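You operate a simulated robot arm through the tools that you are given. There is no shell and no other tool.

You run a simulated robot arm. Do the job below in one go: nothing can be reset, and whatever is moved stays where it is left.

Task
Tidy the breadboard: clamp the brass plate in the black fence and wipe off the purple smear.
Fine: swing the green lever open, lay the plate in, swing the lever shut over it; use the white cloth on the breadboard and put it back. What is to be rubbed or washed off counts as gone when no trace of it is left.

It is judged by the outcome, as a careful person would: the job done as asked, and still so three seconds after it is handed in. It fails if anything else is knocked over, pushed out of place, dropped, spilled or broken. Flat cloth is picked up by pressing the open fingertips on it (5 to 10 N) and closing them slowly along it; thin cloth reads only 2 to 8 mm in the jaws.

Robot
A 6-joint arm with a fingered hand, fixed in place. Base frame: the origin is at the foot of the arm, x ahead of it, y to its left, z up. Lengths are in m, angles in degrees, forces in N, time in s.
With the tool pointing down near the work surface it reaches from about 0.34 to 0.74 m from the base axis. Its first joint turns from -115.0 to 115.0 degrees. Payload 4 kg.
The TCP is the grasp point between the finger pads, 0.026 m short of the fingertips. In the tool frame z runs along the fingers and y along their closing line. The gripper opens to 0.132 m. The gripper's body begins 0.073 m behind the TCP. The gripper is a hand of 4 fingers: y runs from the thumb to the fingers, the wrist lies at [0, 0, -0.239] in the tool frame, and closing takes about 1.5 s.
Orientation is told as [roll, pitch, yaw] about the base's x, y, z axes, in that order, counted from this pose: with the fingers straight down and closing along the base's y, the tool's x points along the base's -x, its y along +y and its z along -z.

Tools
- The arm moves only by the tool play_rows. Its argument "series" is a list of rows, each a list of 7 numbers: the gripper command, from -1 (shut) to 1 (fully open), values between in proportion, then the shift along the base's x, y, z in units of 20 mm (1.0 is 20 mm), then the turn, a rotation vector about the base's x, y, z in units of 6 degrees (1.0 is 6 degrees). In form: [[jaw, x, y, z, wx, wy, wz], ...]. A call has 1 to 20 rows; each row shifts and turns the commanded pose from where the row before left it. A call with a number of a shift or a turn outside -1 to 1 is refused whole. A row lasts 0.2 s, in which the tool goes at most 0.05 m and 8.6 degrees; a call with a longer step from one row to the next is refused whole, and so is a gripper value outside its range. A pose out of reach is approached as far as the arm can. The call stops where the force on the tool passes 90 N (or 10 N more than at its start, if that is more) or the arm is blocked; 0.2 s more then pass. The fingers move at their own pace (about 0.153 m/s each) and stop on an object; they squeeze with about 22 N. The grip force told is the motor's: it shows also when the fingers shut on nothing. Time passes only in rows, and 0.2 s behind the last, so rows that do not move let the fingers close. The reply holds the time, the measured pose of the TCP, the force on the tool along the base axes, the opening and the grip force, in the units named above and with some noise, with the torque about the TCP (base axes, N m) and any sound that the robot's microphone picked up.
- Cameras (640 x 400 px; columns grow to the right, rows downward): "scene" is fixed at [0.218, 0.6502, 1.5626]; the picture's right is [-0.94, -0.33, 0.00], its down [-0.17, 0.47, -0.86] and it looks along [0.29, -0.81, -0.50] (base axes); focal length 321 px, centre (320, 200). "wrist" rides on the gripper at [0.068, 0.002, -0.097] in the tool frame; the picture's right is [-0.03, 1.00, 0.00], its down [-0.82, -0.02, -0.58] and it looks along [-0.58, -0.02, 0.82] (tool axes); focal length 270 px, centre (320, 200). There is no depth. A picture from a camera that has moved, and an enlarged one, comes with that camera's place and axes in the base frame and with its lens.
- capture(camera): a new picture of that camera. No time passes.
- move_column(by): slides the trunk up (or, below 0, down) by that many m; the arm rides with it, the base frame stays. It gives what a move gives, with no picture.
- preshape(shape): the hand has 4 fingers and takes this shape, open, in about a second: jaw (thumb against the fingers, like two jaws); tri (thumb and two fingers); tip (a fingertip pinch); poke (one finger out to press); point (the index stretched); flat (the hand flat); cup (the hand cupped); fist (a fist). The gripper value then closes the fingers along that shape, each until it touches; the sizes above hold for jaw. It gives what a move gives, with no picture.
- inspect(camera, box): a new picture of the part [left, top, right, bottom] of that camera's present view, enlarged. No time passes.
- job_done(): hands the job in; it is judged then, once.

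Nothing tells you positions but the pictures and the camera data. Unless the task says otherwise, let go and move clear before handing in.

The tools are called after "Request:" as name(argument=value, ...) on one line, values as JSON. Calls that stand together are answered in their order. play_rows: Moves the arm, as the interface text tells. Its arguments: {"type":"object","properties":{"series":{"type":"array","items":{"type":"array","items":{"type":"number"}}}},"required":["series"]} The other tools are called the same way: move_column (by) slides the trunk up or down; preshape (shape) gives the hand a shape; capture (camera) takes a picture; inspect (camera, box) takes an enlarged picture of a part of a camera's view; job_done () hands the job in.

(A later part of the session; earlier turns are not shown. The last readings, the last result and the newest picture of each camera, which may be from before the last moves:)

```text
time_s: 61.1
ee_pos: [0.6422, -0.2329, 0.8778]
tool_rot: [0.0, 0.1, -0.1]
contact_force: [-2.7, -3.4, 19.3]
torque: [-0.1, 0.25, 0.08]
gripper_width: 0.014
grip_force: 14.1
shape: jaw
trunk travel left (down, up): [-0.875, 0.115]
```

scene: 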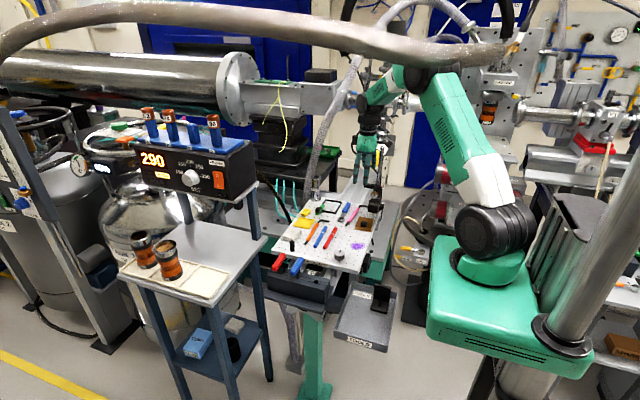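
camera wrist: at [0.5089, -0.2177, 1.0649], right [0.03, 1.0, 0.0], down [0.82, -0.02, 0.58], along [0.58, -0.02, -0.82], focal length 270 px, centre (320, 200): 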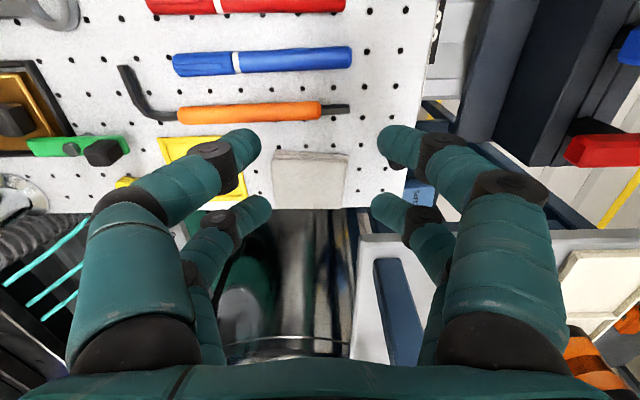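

Request:
inspect(camera="wrist", box=[180, 80, 460, 255])

Request:
inspect(camera="scene", box=[270, 200, 340, 260])

```text
2.29 times, centred on (320, 168) of wrist
camera zoom: at [0.5715, -0.233, 0.9735], right [0.03, 1.0, 0.0], down [0.82, -0.02, 0.58], along [0.57, -0.02, -0.82], focal length 618 px, centre (320, 274)
```

zoom: 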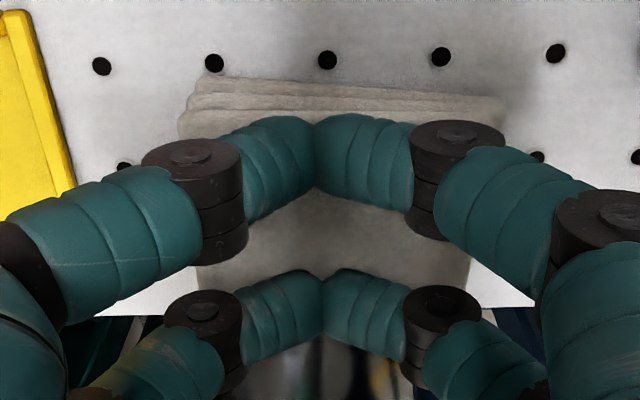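

```text
6.67 times, centred on (305, 230) of scene
camera zoom: at [0.218, 0.6502, 1.5626], right [-0.94, -0.33, 0.0], down [-0.17, 0.47, -0.86], along [0.29, -0.81, -0.5], focal length 2141 px, centre (420, 0)
```

zoom: 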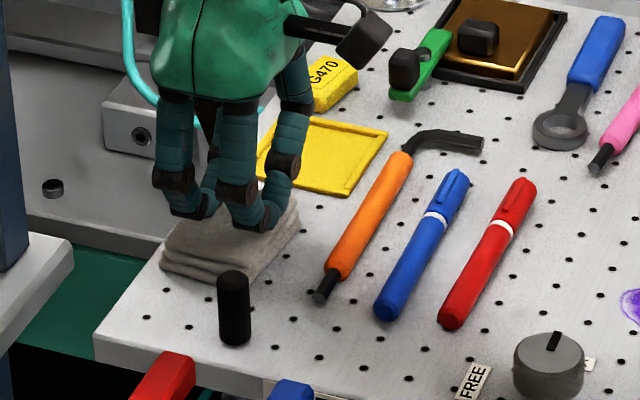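

I pressed too hard (19 N) and the fingers slid inward. I'll back off to bring the force into the 5–10 N range with the fingers open again.

Request:
play_rows(series=[[-0.45, 0, 0, 0.15, 0, 0, 0], [-0.45, 0, 0, 0.1, 0, 0, 0], [-0.45, 0, 0, 0, 0, 0, 0]])

Request:
inspect(camera="wrist", box=[180, 80, 460, 255])

```text
time_s: 61.9
ee_pos: [0.6423, -0.2332, 0.8835]
tool_rot: [0.0, 0.1, -0.1]
contact_force: [0.5, 0.0, -0.3]
torque: [-0.03, 0.01, 0.01]
gripper_width: 0.0067
grip_force: 21.4
shape: jaw
trunk travel left (down, up): [-0.875, 0.115]
```

```text
2.29 times, centred on (320, 168) of wrist
camera zoom: at [0.5732, -0.2321, 0.9785], right [0.03, 1.0, 0.0], down [0.82, -0.02, 0.58], along [0.58, -0.02, -0.82], focal length 618 px, centre (320, 274)
```

zoom: 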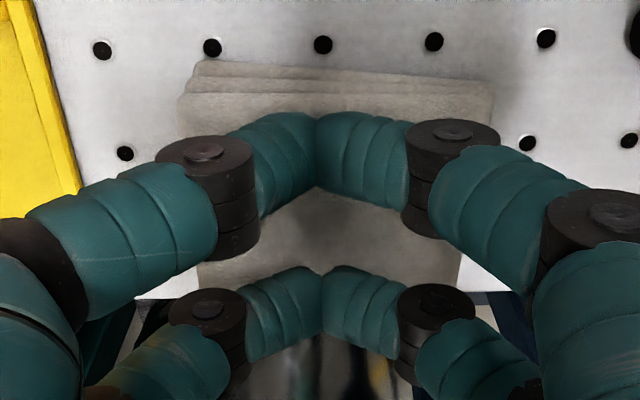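

The jaws now read 6.7 mm with grip force on, which matches a gathered fold of cloth. I'll command full closure and lift a little to see if the cloth comes along.

Request:
play_rows(series=[[-0.9, 0, 0, 0, 0, 0, 0], [-1, 0, 0, 0, 0, 0, 0], [-1, 0, 0, 0, 0, 0, 0], [-1, 0, 0, 0.2, 0, 0, 0], [-1, 0, 0, 0.3, 0, 0, 0], [-1, 0, 0, 0.5, 0, 0, 0], [-1, 0, 0, 0, 0, 0, 0]])

Request:
inspect(camera="wrist", box=[180, 80, 460, 255])

Request:
inspect(camera="scene", box=[270, 190, 340, 250])

```text
time_s: 63.5
ee_pos: [0.6424, -0.235, 0.9027]
tool_rot: [0.0, 0.0, -0.1]
contact_force: [-0.2, -0.1, 0.0]
torque: [0.02, 0.01, 0.02]
gripper_width: 0.0003
grip_force: 22.4
shape: jaw
trunk travel left (down, up): [-0.875, 0.115]
```

```text
2.29 times, centred on (320, 168) of wrist
camera zoom: at [0.5735, -0.2327, 0.9989], right [0.03, 1.0, 0.0], down [0.82, -0.02, 0.58], along [0.58, -0.02, -0.82], focal length 618 px, centre (320, 274)
```

zoom: 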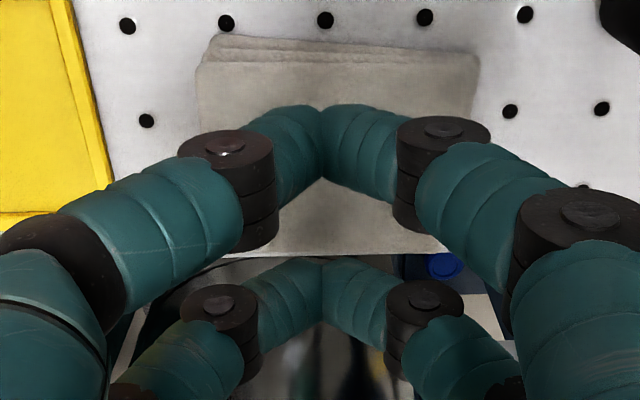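

```text
6.67 times, centred on (305, 220) of scene
camera zoom: at [0.218, 0.6502, 1.5626], right [-0.94, -0.33, 0.0], down [-0.17, 0.47, -0.86], along [0.29, -0.81, -0.5], focal length 2141 px, centre (420, 67)
```

zoom: 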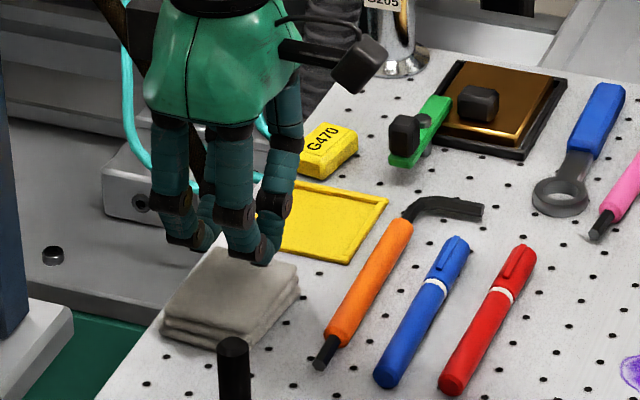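

The cloth slipped out, so that was not a proper fold. I'll redo it as described: fingers open, press at 5–10 N, then close slowly along the cloth.

Request:
play_rows(series=[[-0.36, 0, 0.2, 0, 0, 0, 0], [-0.36, 0, 0, 0, 0, 0, 0], [-0.36, 0, 0, -0.4, 0, 0, 0], [-0.36, 0, 0, -0.3, 0, 0, 0], [-0.36, 0, 0, -0.15, 0, 0, 0], [-0.36, 0, 0, 0, 0, 0, 0]])

```text
time_s: 64.9
ee_pos: [0.6429, -0.2303, 0.8855]
tool_rot: [-0.1, 0.0, -0.1]
contact_force: [0.0, 1.0, 0.0]
torque: [-0.03, 0.0, 0.0]
gripper_width: 0.0419
grip_force: 0.1
shape: jaw
trunk travel left (down, up): [-0.875, 0.115]
```

Request:
play_rows(series=[[-0.36, 0, 0, -0.1, 0, 0, 0], [-0.36, 0, 0, -0.05, 0, 0, 0], [-0.36, 0, 0, 0, 0, 0, 0]])

```text
time_s: 65.7
ee_pos: [0.6425, -0.2308, 0.8829]
tool_rot: [0.0, 0.0, 0.1]
contact_force: [0.0, -0.2, 0.2]
torque: [0.0, 0.02, 0.0]
gripper_width: 0.0418
grip_force: 0.1
shape: jaw
trunk travel left (down, up): [-0.875, 0.115]
```

No contact at this height yet. I'll step down 1 to 2 mm at a time.

Request:
play_rows(series=[[-0.36, 0, 0, -0.05, 0, 0, 0], [-0.36, 0, 0, -0.05, 0, 0, 0], [-0.36, 0, 0, 0, 0, 0, 0]])

```text
time_s: 66.5
ee_pos: [0.6432, -0.2291, 0.8825]
tool_rot: [0.0, -0.1, 0.0]
contact_force: [-0.5, 0.2, 9.7]
torque: [0.08, 0.04, -0.01]
gripper_width: 0.0425
grip_force: 0.1
shape: jaw
trunk travel left (down, up): [-0.875, 0.115]
```

Contact is 9.7 N, within range. I'll ease off slightly and begin closing slowly, checking the force as I go.

Request:
play_rows(series=[[-0.36, 0, 0, 0.02, 0, 0, 0], [-0.4, 0, 0, 0, 0, 0, 0], [-0.43, 0, 0, 0, 0, 0, 0], [-0.46, 0, 0, 0, 0, 0, 0], [-0.49, 0, 0, 0, 0, 0, 0]])

```text
time_s: 67.7
ee_pos: [0.6445, -0.2298, 0.8817]
tool_rot: [0.0, -0.1, -0.1]
contact_force: [0.3, -0.7, 4.8]
torque: [-0.07, 0.06, -0.03]
gripper_width: 0.0337
grip_force: 0.0
shape: jaw
trunk travel left (down, up): [-0.875, 0.115]
```

Request:
play_rows(series=[[-0.51, 0, 0, -0.03, 0, 0, 0], [-0.54, 0, 0, 0, 0, 0, 0], [-0.57, 0, 0, 0, 0, 0, 0], [-0.6, 0, 0, 0, 0, 0, 0], [-0.63, 0, 0, 0, 0, 0, 0]])

```text
time_s: 68.9
ee_pos: [0.6438, -0.2293, 0.8819]
tool_rot: [0.1, -0.2, -0.1]
contact_force: [-0.4, 0.3, 7.5]
torque: [0.01, -0.01, 0.0]
gripper_width: 0.0248
grip_force: 0.1
shape: jaw
trunk travel left (down, up): [-0.875, 0.115]
```

Request:
play_rows(series=[[-0.66, 0, 0, 0, 0, 0, 0], [-0.69, 0, 0, 0, 0, 0, 0], [-0.72, 0, 0, 0, 0, 0, 0], [-0.75, 0, 0, 0, 0, 0, 0], [-0.78, 0, 0, 0, 0, 0, 0]])

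Request:
inspect(camera="wrist", box=[180, 80, 460, 255])

```text
time_s: 70.1
ee_pos: [0.6423, -0.2309, 0.8815]
tool_rot: [0.1, -0.1, 0.0]
contact_force: [0.0, 0.3, 5.8]
torque: [0.05, 0.01, 0.01]
gripper_width: 0.0144
grip_force: 0.0
shape: jaw
trunk travel left (down, up): [-0.875, 0.115]
```

```text
2.29 times, centred on (320, 168) of wrist
camera zoom: at [0.5734, -0.228, 0.9778], right [0.03, 1.0, 0.0], down [0.82, -0.02, 0.58], along [0.58, -0.02, -0.82], focal length 618 px, centre (320, 274)
```

zoom: 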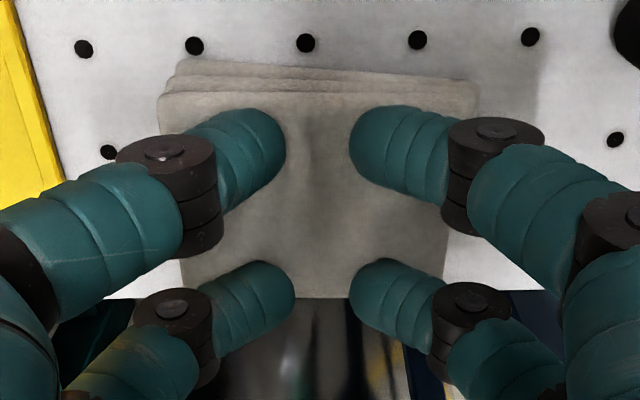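

Request:
play_rows(series=[[-0.81, 0, 0, -0.02, 0, 0, 0], [-0.84, 0, 0, 0, 0, 0, 0], [-0.87, 0, 0, 0, 0, 0, 0], [-0.9, 0, 0, 0, 0, 0, 0], [-0.93, 0, 0, 0, 0, 0, 0]])

Request:
inspect(camera="wrist", box=[180, 80, 460, 255])

```text
time_s: 71.3
ee_pos: [0.6426, -0.2299, 0.8825]
tool_rot: [0.0, -0.1, -0.1]
contact_force: [-0.2, 0.3, 6.4]
torque: [0.01, 0.0, 0.01]
gripper_width: 0.0048
grip_force: 0.2
shape: jaw
trunk travel left (down, up): [-0.875, 0.115]
```

```text
2.29 times, centred on (320, 168) of wrist
camera zoom: at [0.5733, -0.2281, 0.9774], right [0.03, 1.0, 0.0], down [0.82, -0.02, 0.58], along [0.58, -0.02, -0.82], focal length 618 px, centre (320, 274)
```

zoom: 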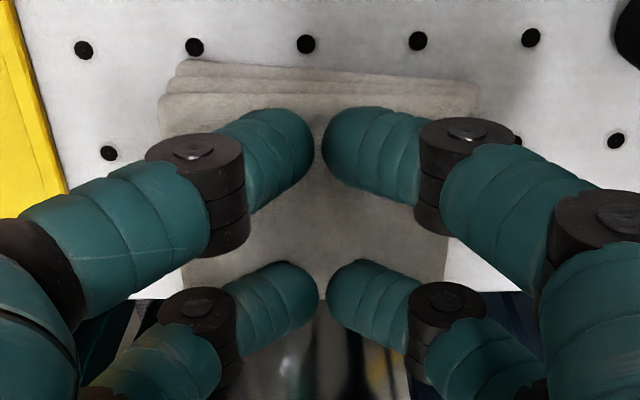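

Request:
play_rows(series=[[-0.96, 0, 0, 0, 0, 0, 0], [-0.98, 0, 0, 0, 0, 0, 0], [-1, 0, 0, 0, 0, 0, 0], [-1, 0, 0, 0, 0, 0, 0], [-1, 0, 0, 0, 0, 0, 0]])

Request:
inspect(camera="wrist", box=[180, 80, 460, 255])

```text
time_s: 72.5
ee_pos: [0.6439, -0.2304, 0.8791]
tool_rot: [0.1, 0.1, -0.1]
contact_force: [-1.1, 0.3, 1.9]
torque: [0.01, 0.04, 0.02]
gripper_width: 0.0013
grip_force: 22.0
shape: jaw
trunk travel left (down, up): [-0.875, 0.115]
```

```text
2.29 times, centred on (320, 168) of wrist
camera zoom: at [0.5734, -0.2282, 0.9764], right [0.03, 1.0, 0.0], down [0.82, -0.02, 0.58], along [0.58, -0.02, -0.82], focal length 618 px, centre (320, 274)
```

zoom: 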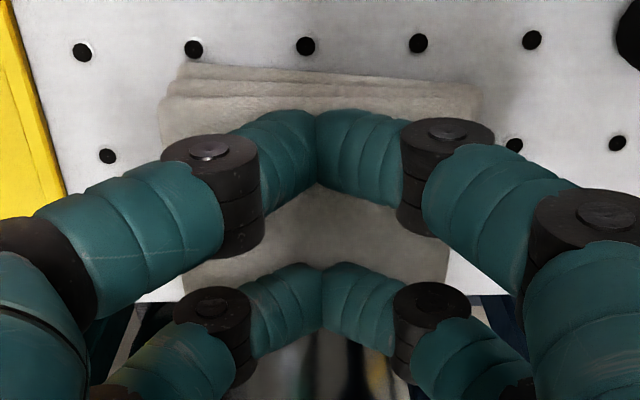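

The jaws read 1.3 mm rather than 0, so I'll lift a little to see whether a layer is pinched.

Request:
play_rows(series=[[-1, 0, 0, 0.2, 0, 0, 0], [-1, 0, 0, 0.3, 0, 0, 0], [-1, 0, 0, 0.4, 0, 0, 0], [-1, 0, 0, 0, 0, 0, 0]])

Request:
inspect(camera="scene", box=[270, 190, 340, 250])

Request:
inspect(camera="wrist", box=[180, 80, 460, 255])

```text
time_s: 73.5
ee_pos: [0.6426, -0.2303, 0.898]
tool_rot: [0.0, -0.1, -0.1]
contact_force: [-0.1, 0.3, 0.6]
torque: [0.03, -0.04, 0.01]
gripper_width: 0.0012
grip_force: 22.8
shape: jaw
trunk travel left (down, up): [-0.875, 0.115]
```

```text
6.67 times, centred on (305, 220) of scene
camera zoom: at [0.218, 0.6502, 1.5626], right [-0.94, -0.33, 0.0], down [-0.17, 0.47, -0.86], along [0.29, -0.81, -0.5], focal length 2141 px, centre (420, 67)
```

zoom: 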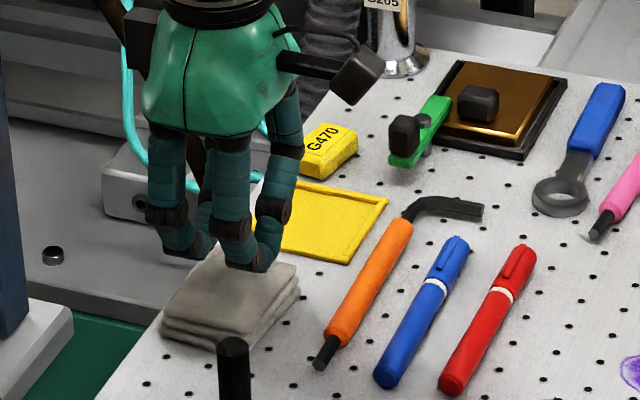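

```text
2.29 times, centred on (320, 168) of wrist
camera zoom: at [0.573, -0.2283, 0.9946], right [0.03, 1.0, 0.0], down [0.82, -0.02, 0.58], along [0.58, -0.02, -0.82], focal length 618 px, centre (320, 274)
```

zoom: 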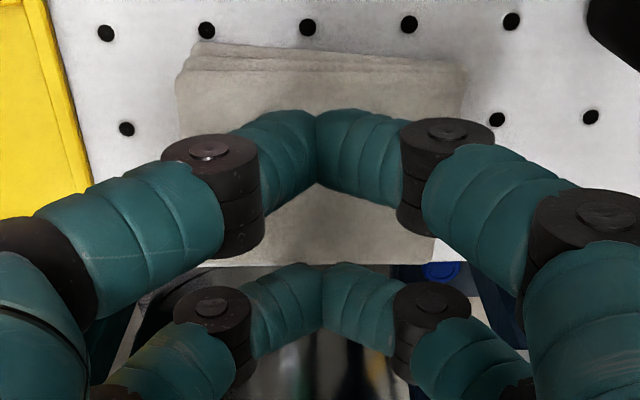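

The cloth has not moved. I'll check that the fingers open normally and take a closer look at the cloth's edges and thickness from the side.

Request:
play_rows(series=[[-0.3, 0, 0, 0.5, 0, 0, 0], [-0.1, 0, 0, 0.5, 0, 0, 0], [0.1, 0, 0, 0.5, 0, 0, 0], [0.1, -0.5, 0, 0.3, 0, 0, 0], [0.1, -0.5, 0, 0.2, 0, 0, 0], [0.1, 0, 0, 0, 0, 0, 0]])

Request:
inspect(camera="wrist", box=[210, 80, 430, 220])

Request:
inspect(camera="scene", box=[280, 215, 320, 250])

```text
time_s: 74.9
ee_pos: [0.6237, -0.2294, 0.9395]
tool_rot: [0.0, 0.0, -0.1]
contact_force: [-0.6, 0.1, 0.1]
torque: [0.01, 0.03, 0.01]
gripper_width: 0.0719
grip_force: 0.0
shape: jaw
trunk travel left (down, up): [-0.875, 0.115]
```

```text
2.86 times, centred on (320, 150) of wrist
camera zoom: at [0.5534, -0.2283, 1.0348], right [0.03, 1.0, 0.0], down [0.82, -0.02, 0.58], along [0.58, -0.02, -0.82], focal length 772 px, centre (320, 343)
```

zoom: 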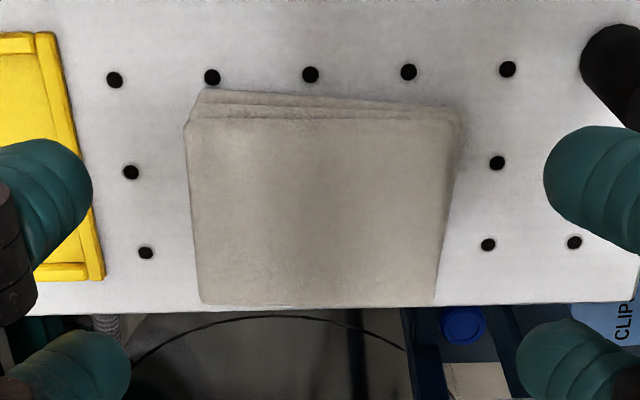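

```text
11.43 times, centred on (300, 232) of scene
camera zoom: at [0.218, 0.6502, 1.5626], right [-0.94, -0.33, 0.0], down [-0.17, 0.47, -0.86], along [0.29, -0.81, -0.5], focal length 3670 px, centre (549, -171)
```

zoom: 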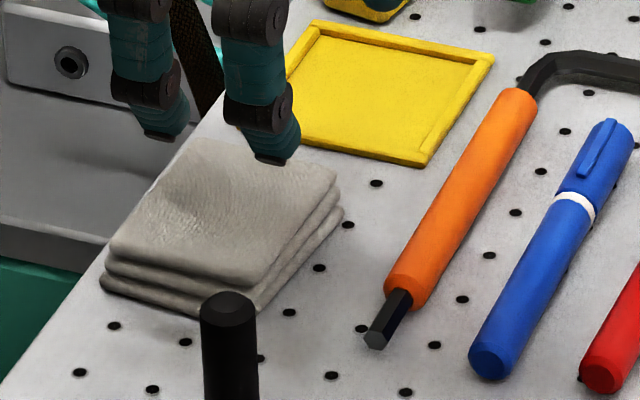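

The cloth behaves like a firm folded pad about 18 mm thick, so I'll grip it by its sides along y instead. I'll shift slightly in +x so the right-hand near finger clears the peg, then descend part-way and check.

Request:
play_rows(series=[[0.2, 0.5, -0.05, 0, 0, 0, 0], [0.2, 0.5, -0.05, 0, 0, 0, 0], [0.2, 0.3, 0, -0.3, 0, 0, 0], [0.2, 0, 0, -0.7, 0, 0, 0], [0.2, 0, 0, -0.7, 0, 0, 0], [0.2, 0, 0, -0.6, 0, 0, 0], [0.2, 0, 0, 0, 0, 0, 0]])

Request:
capture(camera="wrist")

Request:
inspect(camera="scene", box=[275, 205, 325, 250])

```text
time_s: 76.5
ee_pos: [0.6491, -0.2315, 0.8916]
tool_rot: [0.0, 0.0, -0.2]
contact_force: [-0.1, -0.4, -0.1]
torque: [0.03, -0.02, 0.0]
gripper_width: 0.0786
grip_force: 0.0
shape: jaw
trunk travel left (down, up): [-0.875, 0.115]
```

```text
taken
camera wrist: at [0.5799, -0.2302, 0.9881], right [0.03, 1.0, 0.0], down [0.82, -0.02, 0.58], along [0.58, -0.02, -0.82], focal length 270 px, centre (320, 200)
```

wrist: 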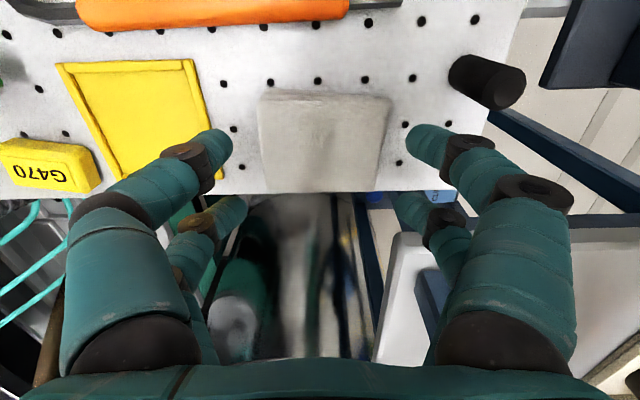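

```text
8.89 times, centred on (300, 228) of scene
camera zoom: at [0.218, 0.6502, 1.5626], right [-0.94, -0.33, 0.0], down [-0.17, 0.47, -0.86], along [0.29, -0.81, -0.5], focal length 2855 px, centre (498, -44)
```

zoom: 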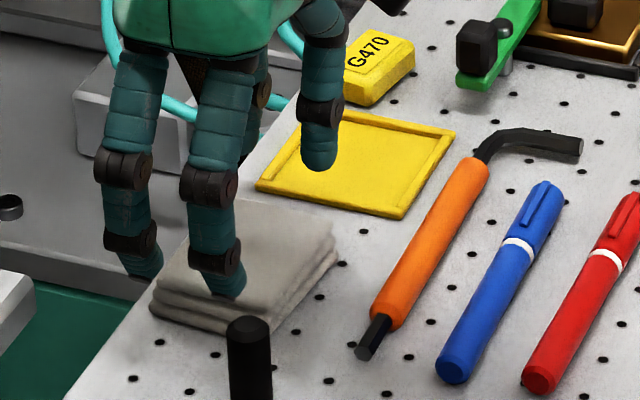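

Clearances look fine: the peg is beside the fingers, not under them. Descending around the cloth now.

Request:
play_rows(series=[[0.2, 0, 0, -0.35, 0, 0, 0], [0.2, 0, 0, -0.35, 0, 0, 0], [0.2, 0, 0, -0.3, 0, 0, 0], [0.2, 0, 0, 0, 0, 0, 0]])

Request:
inspect(camera="wrist", box=[160, 60, 480, 260])

Request:
inspect(camera="scene", box=[275, 205, 325, 250])

```text
time_s: 77.5
ee_pos: [0.6505, -0.2333, 0.8713]
tool_rot: [0.0, 0.0, -0.1]
contact_force: [-1.1, 0.4, -0.4]
torque: [-0.01, 0.01, 0.01]
gripper_width: 0.0786
grip_force: 0.1
shape: jaw
trunk travel left (down, up): [-0.875, 0.115]
```

```text
2.00 times, centred on (320, 160) of wrist
camera zoom: at [0.5796, -0.2306, 0.9683], right [0.03, 1.0, 0.0], down [0.82, -0.02, 0.58], along [0.58, -0.02, -0.82], focal length 541 px, centre (320, 280)
```

zoom: 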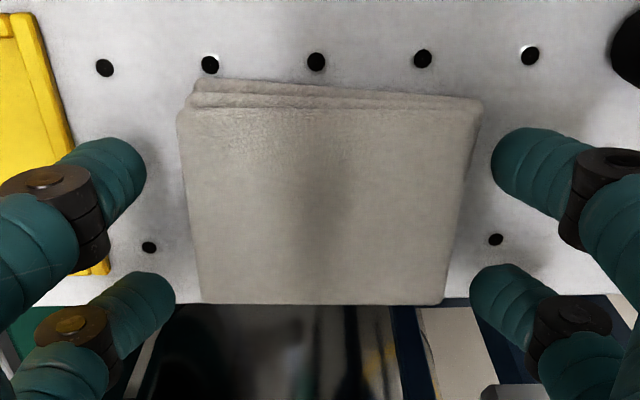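

```text
8.89 times, centred on (300, 228) of scene
camera zoom: at [0.218, 0.6502, 1.5626], right [-0.94, -0.33, 0.0], down [-0.17, 0.47, -0.86], along [0.29, -0.81, -0.5], focal length 2855 px, centre (498, -44)
```

zoom: 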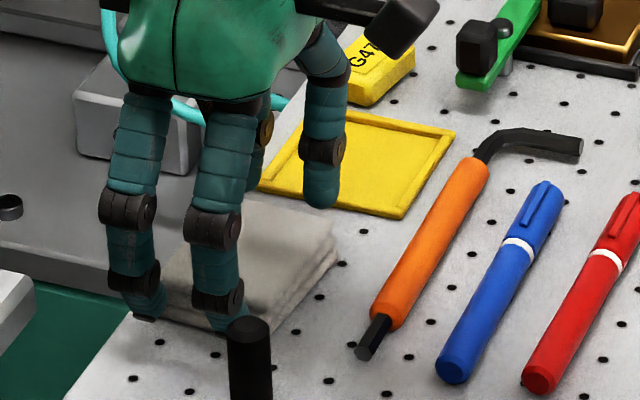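

Request:
play_rows(series=[[0.2, -0.15, 0.05, -0.15, 0, 0, 0], [0.15, 0, 0, 0, 0, 0, 0], [0.08, 0, 0, 0, 0, 0, 0], [0.02, 0, 0, 0, 0, 0, 0], [-0.05, 0, 0, 0, 0, 0, 0], [-0.12, 0, 0, 0, 0, 0, 0], [-0.2, 0, 0, 0, 0, 0, 0], [-0.2, 0, 0, 0, 0, 0, 0]])

Request:
inspect(camera="wrist", box=[160, 60, 480, 260])

```text
time_s: 79.3
ee_pos: [0.6458, -0.2311, 0.8699]
tool_rot: [0.0, 0.0, -0.1]
contact_force: [-1.3, -0.2, 0.0]
torque: [0.0, 0.01, -0.01]
gripper_width: 0.0626
grip_force: 21.3
shape: jaw
trunk travel left (down, up): [-0.875, 0.115]
```

```text
2.00 times, centred on (320, 160) of wrist
camera zoom: at [0.5765, -0.2294, 0.9656], right [0.03, 1.0, 0.0], down [0.82, -0.02, 0.58], along [0.58, -0.02, -0.82], focal length 541 px, centre (320, 280)
```

zoom: 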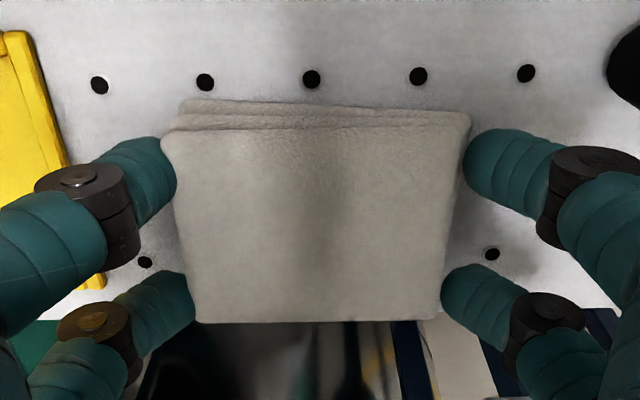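

The cloth is gripped at 63 mm with full grip force. The pose to return it to is about (0.646, -0.231, 0.870). Lifting.

Request:
play_rows(series=[[-0.4, 0, 0, 0, 0, 0, 0], [-0.4, 0, 0, 0.3, 0, 0, 0], [-0.4, 0, 0, 0.5, 0, 0, 0], [-0.4, 0, 0, 0.5, 0, 0, 0], [-0.4, 0, 0, 0, 0, 0, 0]])

Request:
inspect(camera="scene", box=[275, 195, 325, 240])

Request:
inspect(camera="wrist", box=[160, 60, 480, 260])

```text
time_s: 80.5
ee_pos: [0.6469, -0.2318, 0.8944]
tool_rot: [0.0, 0.0, -0.1]
contact_force: [0.3, -0.4, 0.6]
torque: [-0.02, -0.01, -0.01]
gripper_width: 0.063
grip_force: 21.9
shape: jaw
trunk travel left (down, up): [-0.875, 0.115]
```

```text
8.89 times, centred on (300, 218) of scene
camera zoom: at [0.218, 0.6502, 1.5626], right [-0.94, -0.33, 0.0], down [-0.17, 0.47, -0.86], along [0.29, -0.81, -0.5], focal length 2855 px, centre (498, 44)
```

zoom: 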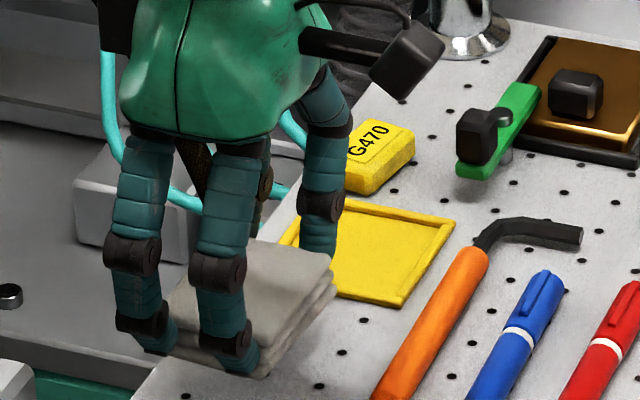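

```text
2.00 times, centred on (320, 160) of wrist
camera zoom: at [0.5766, -0.2293, 0.9915], right [0.03, 1.0, 0.0], down [0.82, -0.02, 0.58], along [0.58, -0.02, -0.82], focal length 541 px, centre (320, 280)
```

zoom: 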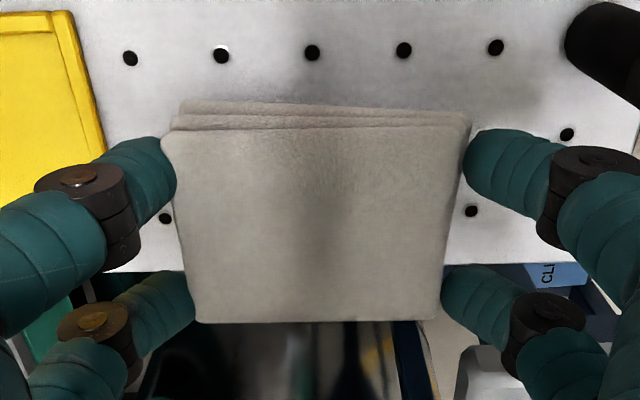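

The cloth is held securely. I'll raise it and carry it over the pens to the smear at about (0.398, -0.261). I'll stay on the -y side to keep away from the LOCK knob.

Request:
play_rows(series=[[-0.4, 0, 0, 0.7, 0, 0, 0], [-0.4, 0, 0, 0.8, 0, 0, 0], [-0.4, -0.3, 0, 0.8, 0, 0, 0], [-0.4, -0.7, -0.1, 0.3, 0, 0, 0], [-0.4, -0.9, -0.15, 0, 0, 0, 0], [-0.4, -0.9, -0.15, 0, 0, 0, 0], [-0.4, -0.9, -0.15, 0, 0, 0, 0], [-0.4, -0.9, -0.15, 0, 0, 0, 0], [-0.4, -0.9, -0.15, 0, 0, 0, 0], [-0.4, -0.9, -0.15, 0, 0, 0, 0], [-0.4, -0.9, -0.15, 0, 0, 0, 0], [-0.4, -0.9, -0.15, 0, 0, 0, 0], [-0.4, -0.9, -0.15, 0, 0, 0, 0], [-0.4, -0.9, -0.15, 0, 0, 0, 0], [-0.4, -0.9, -0.15, 0, 0, 0, 0], [-0.4, -0.9, 0, 0, 0, 0, 0], [-0.4, -0.4, 0, 0, 0, 0, 0], [-0.4, 0, 0, 0, 0, 0, 0]])

Request:
capture(camera="wrist")

Request:
capture(camera="scene")

```text
time_s: 84.3
ee_pos: [0.4021, -0.2664, 0.9471]
tool_rot: [0.0, 0.0, -0.2]
contact_force: [0.7, 0.0, 0.0]
torque: [-0.01, -0.02, 0.01]
gripper_width: 0.0626
grip_force: 22.4
shape: jaw
trunk travel left (down, up): [-0.875, 0.115]
```

```text
taken
camera wrist: at [0.3324, -0.2644, 1.0433], right [0.03, 1.0, 0.0], down [0.82, -0.02, 0.58], along [0.58, -0.02, -0.82], focal length 270 px, centre (320, 200)
```

wrist: 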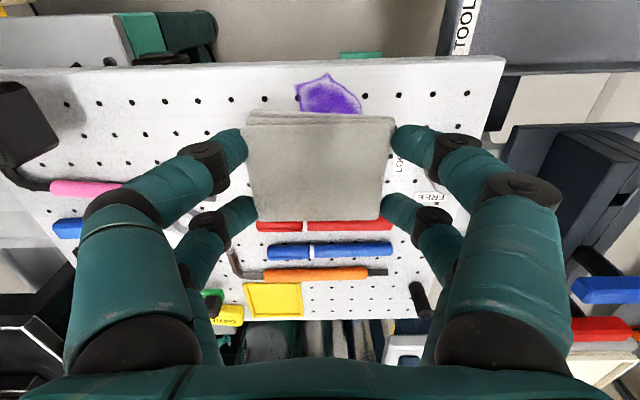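

```text
taken
```

scene: 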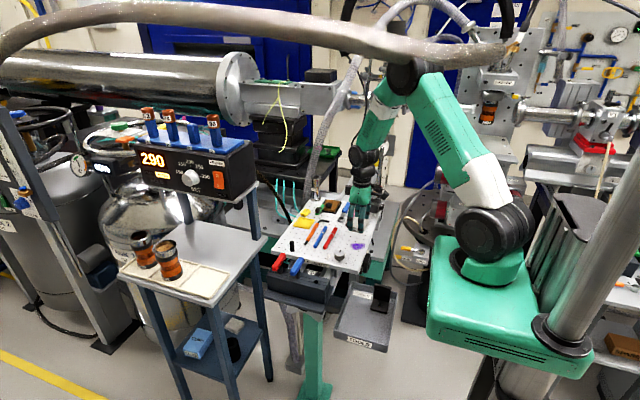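

Request:
inspect(camera="wrist", box=[200, 40, 500, 230])

```text
2.11 times, centred on (350, 135) of wrist
camera zoom: at [0.3324, -0.2644, 1.0433], right [0.03, 1.0, 0.0], down [0.82, -0.02, 0.58], along [0.58, -0.02, -0.82], focal length 569 px, centre (257, 337)
```

zoom: 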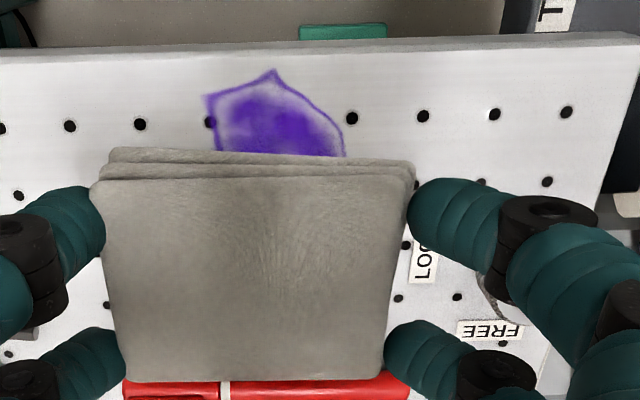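

I can see the smear spanning x 0.370–0.425 and y -0.285 to -0.236, and the knob is clear by more than 1 cm. I'll lower the cloth onto the smear.

Request:
play_rows(series=[[-0.4, 0.1, 0.22, -0.5, 0, 0, 0], [-0.4, 0, 0, -0.8, 0, 0, 0], [-0.4, 0, 0, -0.8, 0, 0, 0], [-0.4, 0, 0, -0.8, 0, 0, 0], [-0.4, 0, 0, -0.6, 0, 0, 0], [-0.4, 0, 0, -0.2, 0, 0, 0], [-0.4, 0, 0, 0, 0, 0, 0]])

```text
time_s: 85.9
ee_pos: [0.4044, -0.2608, 0.8725]
tool_rot: [0.0, -0.1, -0.1]
contact_force: [-0.4, 0.1, -0.8]
torque: [-0.03, -0.01, -0.01]
gripper_width: 0.0626
grip_force: 22.0
shape: jaw
trunk travel left (down, up): [-0.875, 0.115]
```

Request:
play_rows(series=[[-0.4, 0, 0, -0.1, 0, 0, 0], [-0.4, 0, 0, -0.1, 0, 0, 0], [-0.4, 0, 0, 0, 0, 0, 0]])

```text
time_s: 86.7
ee_pos: [0.4043, -0.2615, 0.8693]
tool_rot: [0.1, 0.0, 0.0]
contact_force: [0.3, 0.4, -0.1]
torque: [-0.02, 0.0, 0.0]
gripper_width: 0.0629
grip_force: 22.1
shape: jaw
trunk travel left (down, up): [-0.875, 0.115]
```

Request:
play_rows(series=[[-0.4, 0, 0, -0.05, 0, 0, 0], [-0.4, 0, 0, -0.05, 0, 0, 0], [-0.4, 0, 0, 0, 0, 0, 0]])

```text
time_s: 87.5
ee_pos: [0.4037, -0.2614, 0.8683]
tool_rot: [-0.1, 0.0, -0.1]
contact_force: [0.8, 0.3, 14.8]
torque: [0.02, 0.03, 0.0]
gripper_width: 0.0623
grip_force: 22.3
shape: jaw
trunk travel left (down, up): [-0.875, 0.115]
```

Contact is about 15 N. I'll ease off a touch and start rubbing back and forth along x over the smear.

Request:
play_rows(series=[[-0.4, 0, 0, 0.02, 0, 0, 0], [-0.4, -0.35, 0, 0, 0, 0, 0], [-0.4, -0.3, 0, 0, 0, 0, 0], [-0.4, 0.5, 0, 0, 0, 0, 0], [-0.4, 0.5, 0, 0, 0, 0, 0], [-0.4, 0.55, 0, 0, 0, 0, 0], [-0.4, -0.5, -0.1, 0, 0, 0, 0], [-0.4, -0.5, -0.1, 0, 0, 0, 0], [-0.4, -0.55, 0, 0, 0, 0, 0], [-0.4, 0.5, 0.15, 0, 0, 0, 0], [-0.4, 0.5, 0.15, 0, 0, 0, 0], [-0.4, 0.55, 0, 0, 0, 0, 0], [-0.4, -0.5, 0, 0, 0, 0, 0], [-0.4, -0.5, 0, 0, 0, 0, 0], [-0.4, 0, 0, 0, 0, 0, 0]])

Request:
capture(camera="wrist")

Request:
inspect(camera="scene", box=[320, 210, 400, 275])

```text
time_s: 90.7
ee_pos: [0.4033, -0.2596, 0.8684]
tool_rot: [0.0, -0.1, 0.0]
contact_force: [9.4, -2.0, 12.5]
torque: [-0.06, -0.12, -0.02]
gripper_width: 0.0627
grip_force: 22.0
shape: jaw
trunk travel left (down, up): [-0.875, 0.115]
```

```text
taken
camera wrist: at [0.3334, -0.2579, 0.9641], right [0.03, 1.0, 0.0], down [0.81, -0.02, 0.58], along [0.58, -0.02, -0.81], focal length 270 px, centre (320, 200)
```

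wrist: 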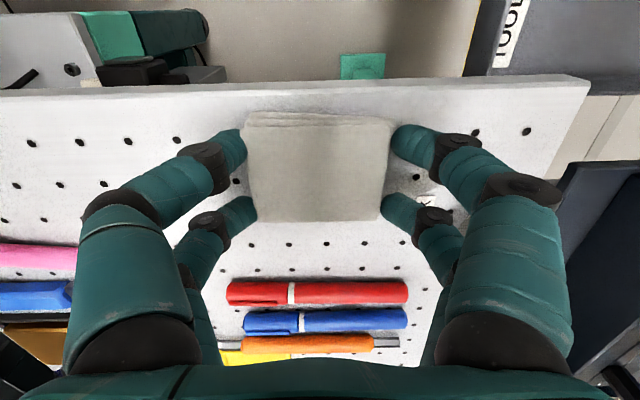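

```text
6.15 times, centred on (360, 242) of scene
camera zoom: at [0.218, 0.6502, 1.5626], right [-0.94, -0.33, 0.0], down [-0.17, 0.47, -0.86], along [0.29, -0.81, -0.5], focal length 1976 px, centre (74, -62)
```

zoom: 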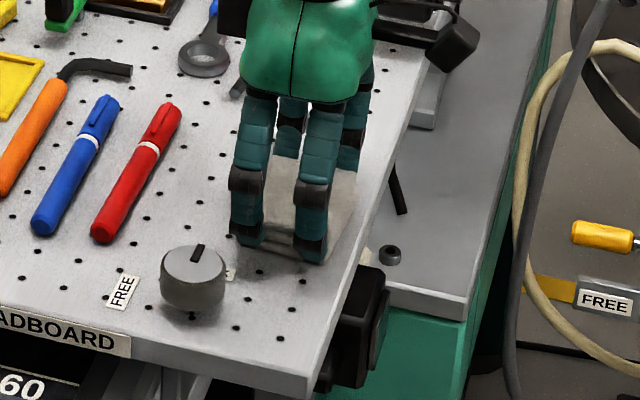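

Request:
play_rows(series=[[-0.4, -0.3, -0.1, 0, 0, 0, 0], [-0.4, -0.3, -0.1, 0, 0, 0, 0], [-0.4, 0.5, 0, 0, 0, 0, 0], [-0.4, 0.5, 0, 0, 0, 0, 0], [-0.4, 0.55, 0, 0, 0, 0, 0], [-0.4, -0.5, 0, 0, 0, 0, 0], [-0.4, -0.5, 0, 0, 0, 0, 0], [-0.4, -0.55, 0.1, 0, 0, 0, 0], [-0.4, 0.5, 0.1, 0, 0, 0, 0], [-0.4, 0.5, 0, 0, 0, 0, 0], [-0.4, 0.55, 0, 0, 0, 0, 0], [-0.4, -0.5, -0.2, 0, 0, 0, 0], [-0.4, -0.5, -0.1, 0, 0, 0, 0], [-0.4, -0.55, 0, 0, 0, 0, 0], [-0.4, 0.3, 0.1, 0, 0, 0, 0], [-0.4, 0.3, 0.1, 0, 0, 0, 0], [-0.4, 0, 0, 0.4, 0, 0, 0], [-0.4, 0, 0, 0.8, 0, 0, 0], [-0.4, 0.7, 0, 0.9, 0, 0, 0], [-0.4, 0.8, 0, 0.9, 0, 0, 0]])

Request:
capture(camera="wrist")

Request:
inspect(camera="scene", box=[320, 210, 400, 275])

```text
time_s: 94.9
ee_pos: [0.4336, -0.2624, 0.9278]
tool_rot: [0.0, 0.0, -0.1]
contact_force: [0.5, 0.5, 0.1]
torque: [0.01, -0.02, -0.01]
gripper_width: 0.0625
grip_force: 22.2
shape: jaw
trunk travel left (down, up): [-0.875, 0.115]
```

```text
taken
camera wrist: at [0.3627, -0.2598, 1.0244], right [0.03, 1.0, 0.0], down [0.82, -0.02, 0.58], along [0.58, -0.02, -0.82], focal length 270 px, centre (320, 200)
```

wrist: 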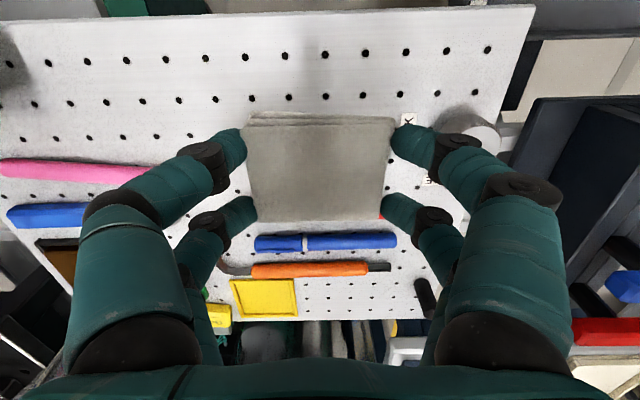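

```text
6.15 times, centred on (360, 242) of scene
camera zoom: at [0.218, 0.6502, 1.5626], right [-0.94, -0.33, 0.0], down [-0.17, 0.47, -0.86], along [0.29, -0.81, -0.5], focal length 1976 px, centre (74, -62)
```

zoom: 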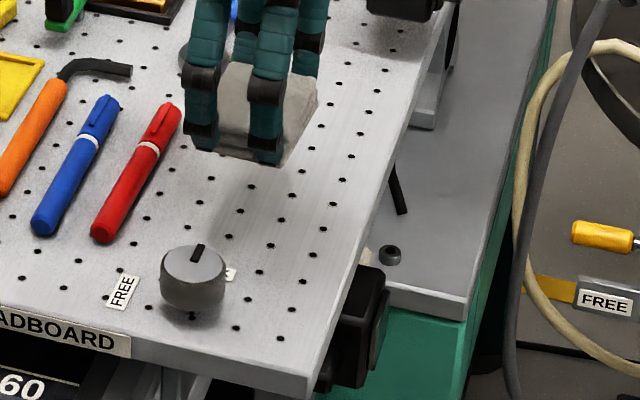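

The smear appears gone. I'll look closely for any remaining trace.

Request:
inspect(camera="wrist", box=[230, 10, 430, 130])

Request:
inspect(camera="scene", box=[345, 225, 385, 260])

```text
3.20 times, centred on (330, 70) of wrist
camera zoom: at [0.3627, -0.2598, 1.0244], right [0.03, 1.0, 0.0], down [0.82, -0.02, 0.58], along [0.58, -0.02, -0.82], focal length 865 px, centre (288, 616)
```

zoom: 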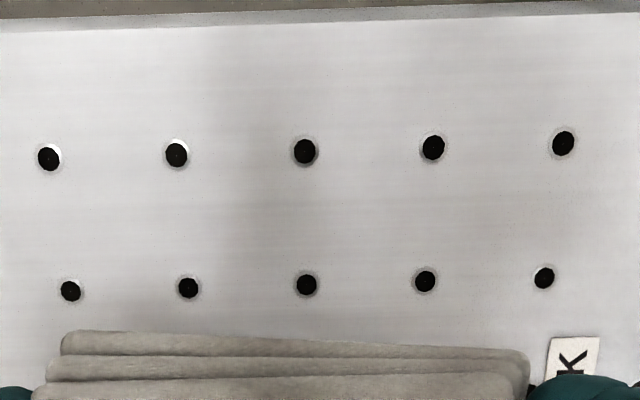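

```text
11.43 times, centred on (365, 242) of scene
camera zoom: at [0.218, 0.6502, 1.5626], right [-0.94, -0.33, 0.0], down [-0.17, 0.47, -0.86], along [0.29, -0.81, -0.5], focal length 3670 px, centre (-194, -286)
```

zoom: 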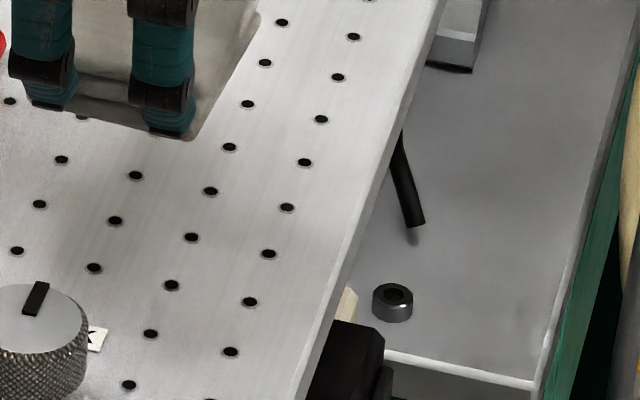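

No purple remains on the board. I'll carry the cloth back to exactly where it lay, undoing my net offset.

Request:
play_rows(series=[[-0.4, 0.5, 0.06, 0.5, 0, 0, 0], [-0.4, 0.9, 0.13, 0.5, 0, 0, 0], [-0.4, 0.9, 0.13, 0, 0, 0, 0], [-0.4, 0.9, 0.13, 0, 0, 0, 0], [-0.4, 0.9, 0.13, 0, 0, 0, 0], [-0.4, 0.9, 0.13, 0, 0, 0, 0], [-0.4, 0.9, 0.13, 0, 0, 0, 0], [-0.4, 0.9, 0.13, 0, 0, 0, 0], [-0.4, 0.9, 0.13, 0, 0, 0, 0], [-0.4, 0.9, 0.13, 0, 0, 0, 0], [-0.4, 0.9, 0.13, 0, 0, 0, 0], [-0.4, 0.8, 0.12, 0, 0, 0, 0], [-0.4, 0.4, 0.05, 0, 0, 0, 0], [-0.4, 0, 0, -0.5, 0, 0, 0], [-0.4, 0, 0, -0.8, 0, 0, 0], [-0.4, 0, 0, -0.8, 0, 0, 0], [-0.4, 0, 0, -0.7, 0, 0, 0], [-0.4, 0, 0, -0.3, 0, 0, 0], [-0.4, 0, 0, 0, 0, 0, 0]])

Request:
inspect(camera="wrist", box=[160, 60, 480, 260])

Request:
inspect(camera="scene", box=[275, 195, 325, 240])

```text
time_s: 98.9
ee_pos: [0.6462, -0.231, 0.8858]
tool_rot: [0.0, -0.1, -0.1]
contact_force: [0.4, -0.6, 0.3]
torque: [0.01, -0.02, 0.01]
gripper_width: 0.0627
grip_force: 22.2
shape: jaw
trunk travel left (down, up): [-0.875, 0.115]
```

```text
2.00 times, centred on (320, 160) of wrist
camera zoom: at [0.5764, -0.2291, 0.9816], right [0.03, 1.0, 0.0], down [0.82, -0.02, 0.58], along [0.58, -0.02, -0.82], focal length 541 px, centre (320, 280)
```

zoom: 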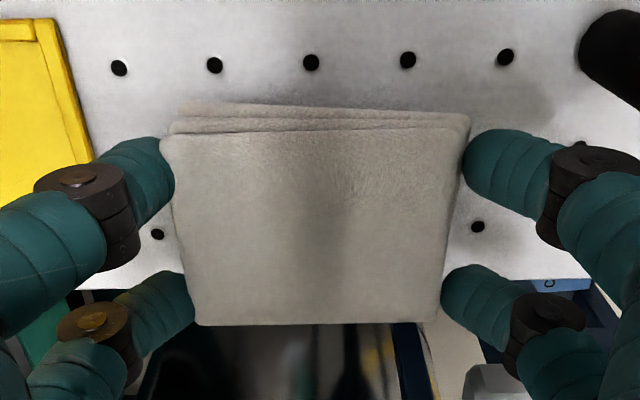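

```text
8.89 times, centred on (300, 218) of scene
camera zoom: at [0.218, 0.6502, 1.5626], right [-0.94, -0.33, 0.0], down [-0.17, 0.47, -0.86], along [0.29, -0.81, -0.5], focal length 2855 px, centre (498, 44)
```

zoom: 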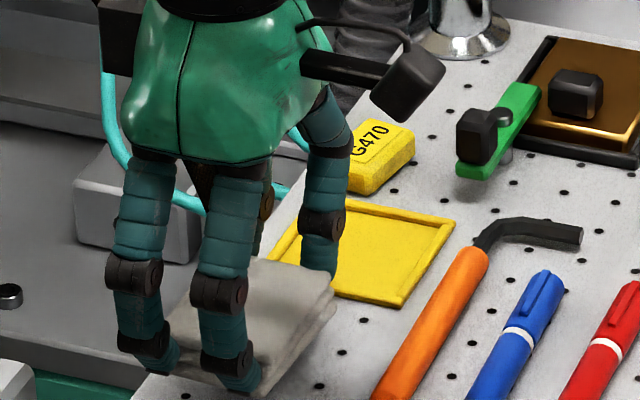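

Request:
play_rows(series=[[-0.4, 0, 0, -0.4, 0, 0, 0], [-0.4, 0, 0, -0.3, 0, 0, 0], [-0.4, 0, 0, -0.08, 0, 0, 0], [-0.4, 0, 0, 0, 0, 0, 0]])

```text
time_s: 99.9
ee_pos: [0.6455, -0.2321, 0.8715]
tool_rot: [0.0, -0.1, -0.1]
contact_force: [-0.3, -1.2, -0.8]
torque: [0.01, 0.0, -0.02]
gripper_width: 0.0627
grip_force: 22.1
shape: jaw
trunk travel left (down, up): [-0.875, 0.115]
```

Request:
play_rows(series=[[-0.4, 0, 0, -0.06, 0, 0, 0], [-0.4, 0, 0, -0.06, 0, 0, 0], [-0.4, 0, 0, 0, 0, 0, 0]])

```text
time_s: 100.7
ee_pos: [0.6456, -0.2314, 0.8681]
tool_rot: [0.0, 0.0, -0.1]
contact_force: [-0.1, 0.6, 2.5]
torque: [0.01, 0.0, -0.03]
gripper_width: 0.0626
grip_force: 21.8
shape: jaw
trunk travel left (down, up): [-0.875, 0.115]
```

The cloth is resting on the board again. I'll release gently and rise straight up.

Request:
play_rows(series=[[-0.04, 0, 0, 0, 0, 0, 0], [0.02, 0, 0, 0, 0, 0, 0], [0.1, 0, 0, 0, 0, 0, 0], [0.17, 0, 0, 0, 0, 0, 0], [0.17, 0, 0, 0.3, 0, 0, 0], [0.17, 0, 0, 0.6, 0, 0, 0], [0.17, 0, 0, 0.8, 0, 0, 0], [0.17, 0, 0, 0.9, 0, 0, 0], [0.17, 0, 0, 0.9, 0, 0, 0], [0.17, -0.5, 0, 0.9, 0, 0, 0], [0.17, -0.8, 0, 0.8, 0, 0, 0], [0.1, -0.8, 0, 0.8, 0, 0, 0], [0, -0.8, 0, 0.8, 0, 0, 0], [0, 0, 0, 0, 0, 0, 0]])

Request:
capture(camera="wrist")

Request:
inspect(camera="scene", box=[270, 185, 400, 285])

```text
time_s: 103.7
ee_pos: [0.5872, -0.2328, 1.0036]
tool_rot: [0.0, 0.0, -0.1]
contact_force: [-0.7, -0.4, 0.3]
torque: [-0.04, 0.02, 0.01]
gripper_width: 0.0665
grip_force: 0.1
shape: jaw
trunk travel left (down, up): [-0.875, 0.115]
```

```text
taken
camera wrist: at [0.518, -0.2295, 1.0994], right [0.03, 1.0, 0.0], down [0.82, -0.02, 0.58], along [0.58, -0.02, -0.82], focal length 270 px, centre (320, 200)
```

wrist: 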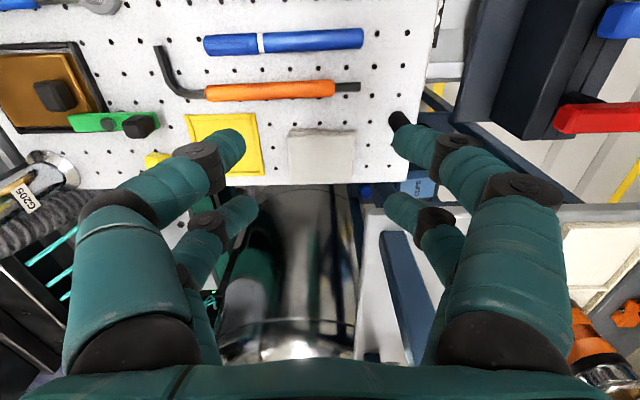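

```text
4.00 times, centred on (335, 235) of scene
camera zoom: at [0.218, 0.6502, 1.5626], right [-0.94, -0.33, 0.0], down [-0.17, 0.47, -0.86], along [0.29, -0.81, -0.5], focal length 1285 px, centre (260, 60)
```

zoom: 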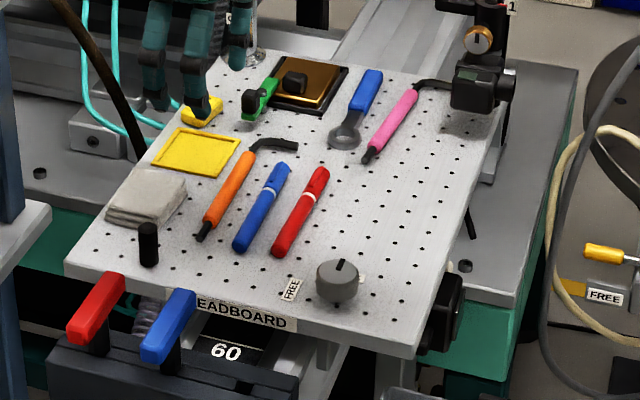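

Everything looks in order: smear gone, cloth back, plate clamped. I'll move up to the starting pose and compare with the first pictures.

Request:
play_rows(series=[[0, -0.9, -0.2, 0.8, 0, 0, 0], [0, -0.9, -0.4, 0.9, 0, 0, 0], [0, -0.9, -0.4, 0.9, 0, 0, 0], [0, -0.9, -0.5, 0.9, 0, 0, 0], [0, -0.9, -0.5, 0.9, 0, 0, 0], [0, -0.9, -0.5, 0.9, 0, 0, 0], [0, -0.9, -0.6, 0.9, 0, 0, 0], [0, -0.9, -0.6, 0, 0, 0, 0], [0, -0.9, -0.6, 0, 0, 0, 0], [0, -0.9, -0.6, 0, 0, 0, 0], [0, -0.9, -0.6, 0, 0, 0, 0], [0, -0.9, -0.4, 0, 0, 0, 0], [0, -0.9, -0.3, 0, 0, 0, 0], [0, -0.9, 0, 0, 0, 0, 0], [0, -0.4, 0, 0, 0, 0, 0], [0, 0, 0, 0, 0, 0, 0]])

Request:
inspect(camera="wrist", box=[180, 80, 500, 280])

Request:
inspect(camera="scene", box=[250, 150, 410, 300])

```text
time_s: 107.1
ee_pos: [0.3279, -0.3562, 1.1269]
tool_rot: [-0.1, 0.0, 0.0]
contact_force: [0.2, 0.4, -0.6]
torque: [0.0, 0.0, 0.01]
gripper_width: 0.0665
grip_force: 0.1
shape: jaw
trunk travel left (down, up): [-0.875, 0.115]
```

```text
2.00 times, centred on (340, 180) of wrist
camera zoom: at [0.258, -0.3532, 1.2233], right [0.03, 1.0, 0.0], down [0.82, -0.02, 0.58], along [0.58, -0.02, -0.82], focal length 541 px, centre (280, 240)
```

zoom: 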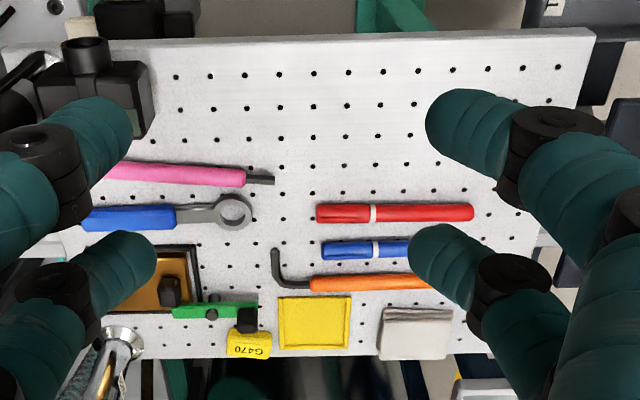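

```text
2.67 times, centred on (330, 225) of scene
camera zoom: at [0.218, 0.6502, 1.5626], right [-0.94, -0.33, 0.0], down [-0.17, 0.47, -0.86], along [0.29, -0.81, -0.5], focal length 856 px, centre (293, 133)
```

zoom: 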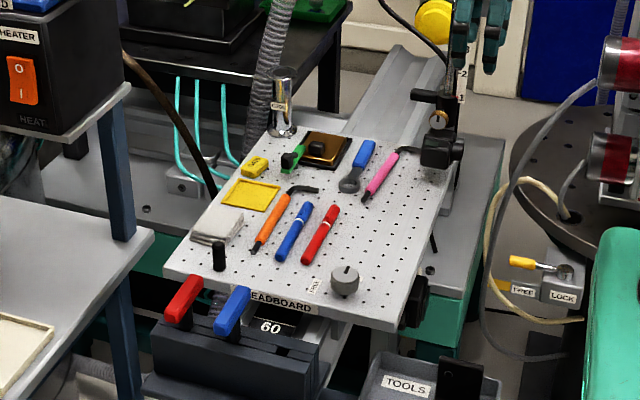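

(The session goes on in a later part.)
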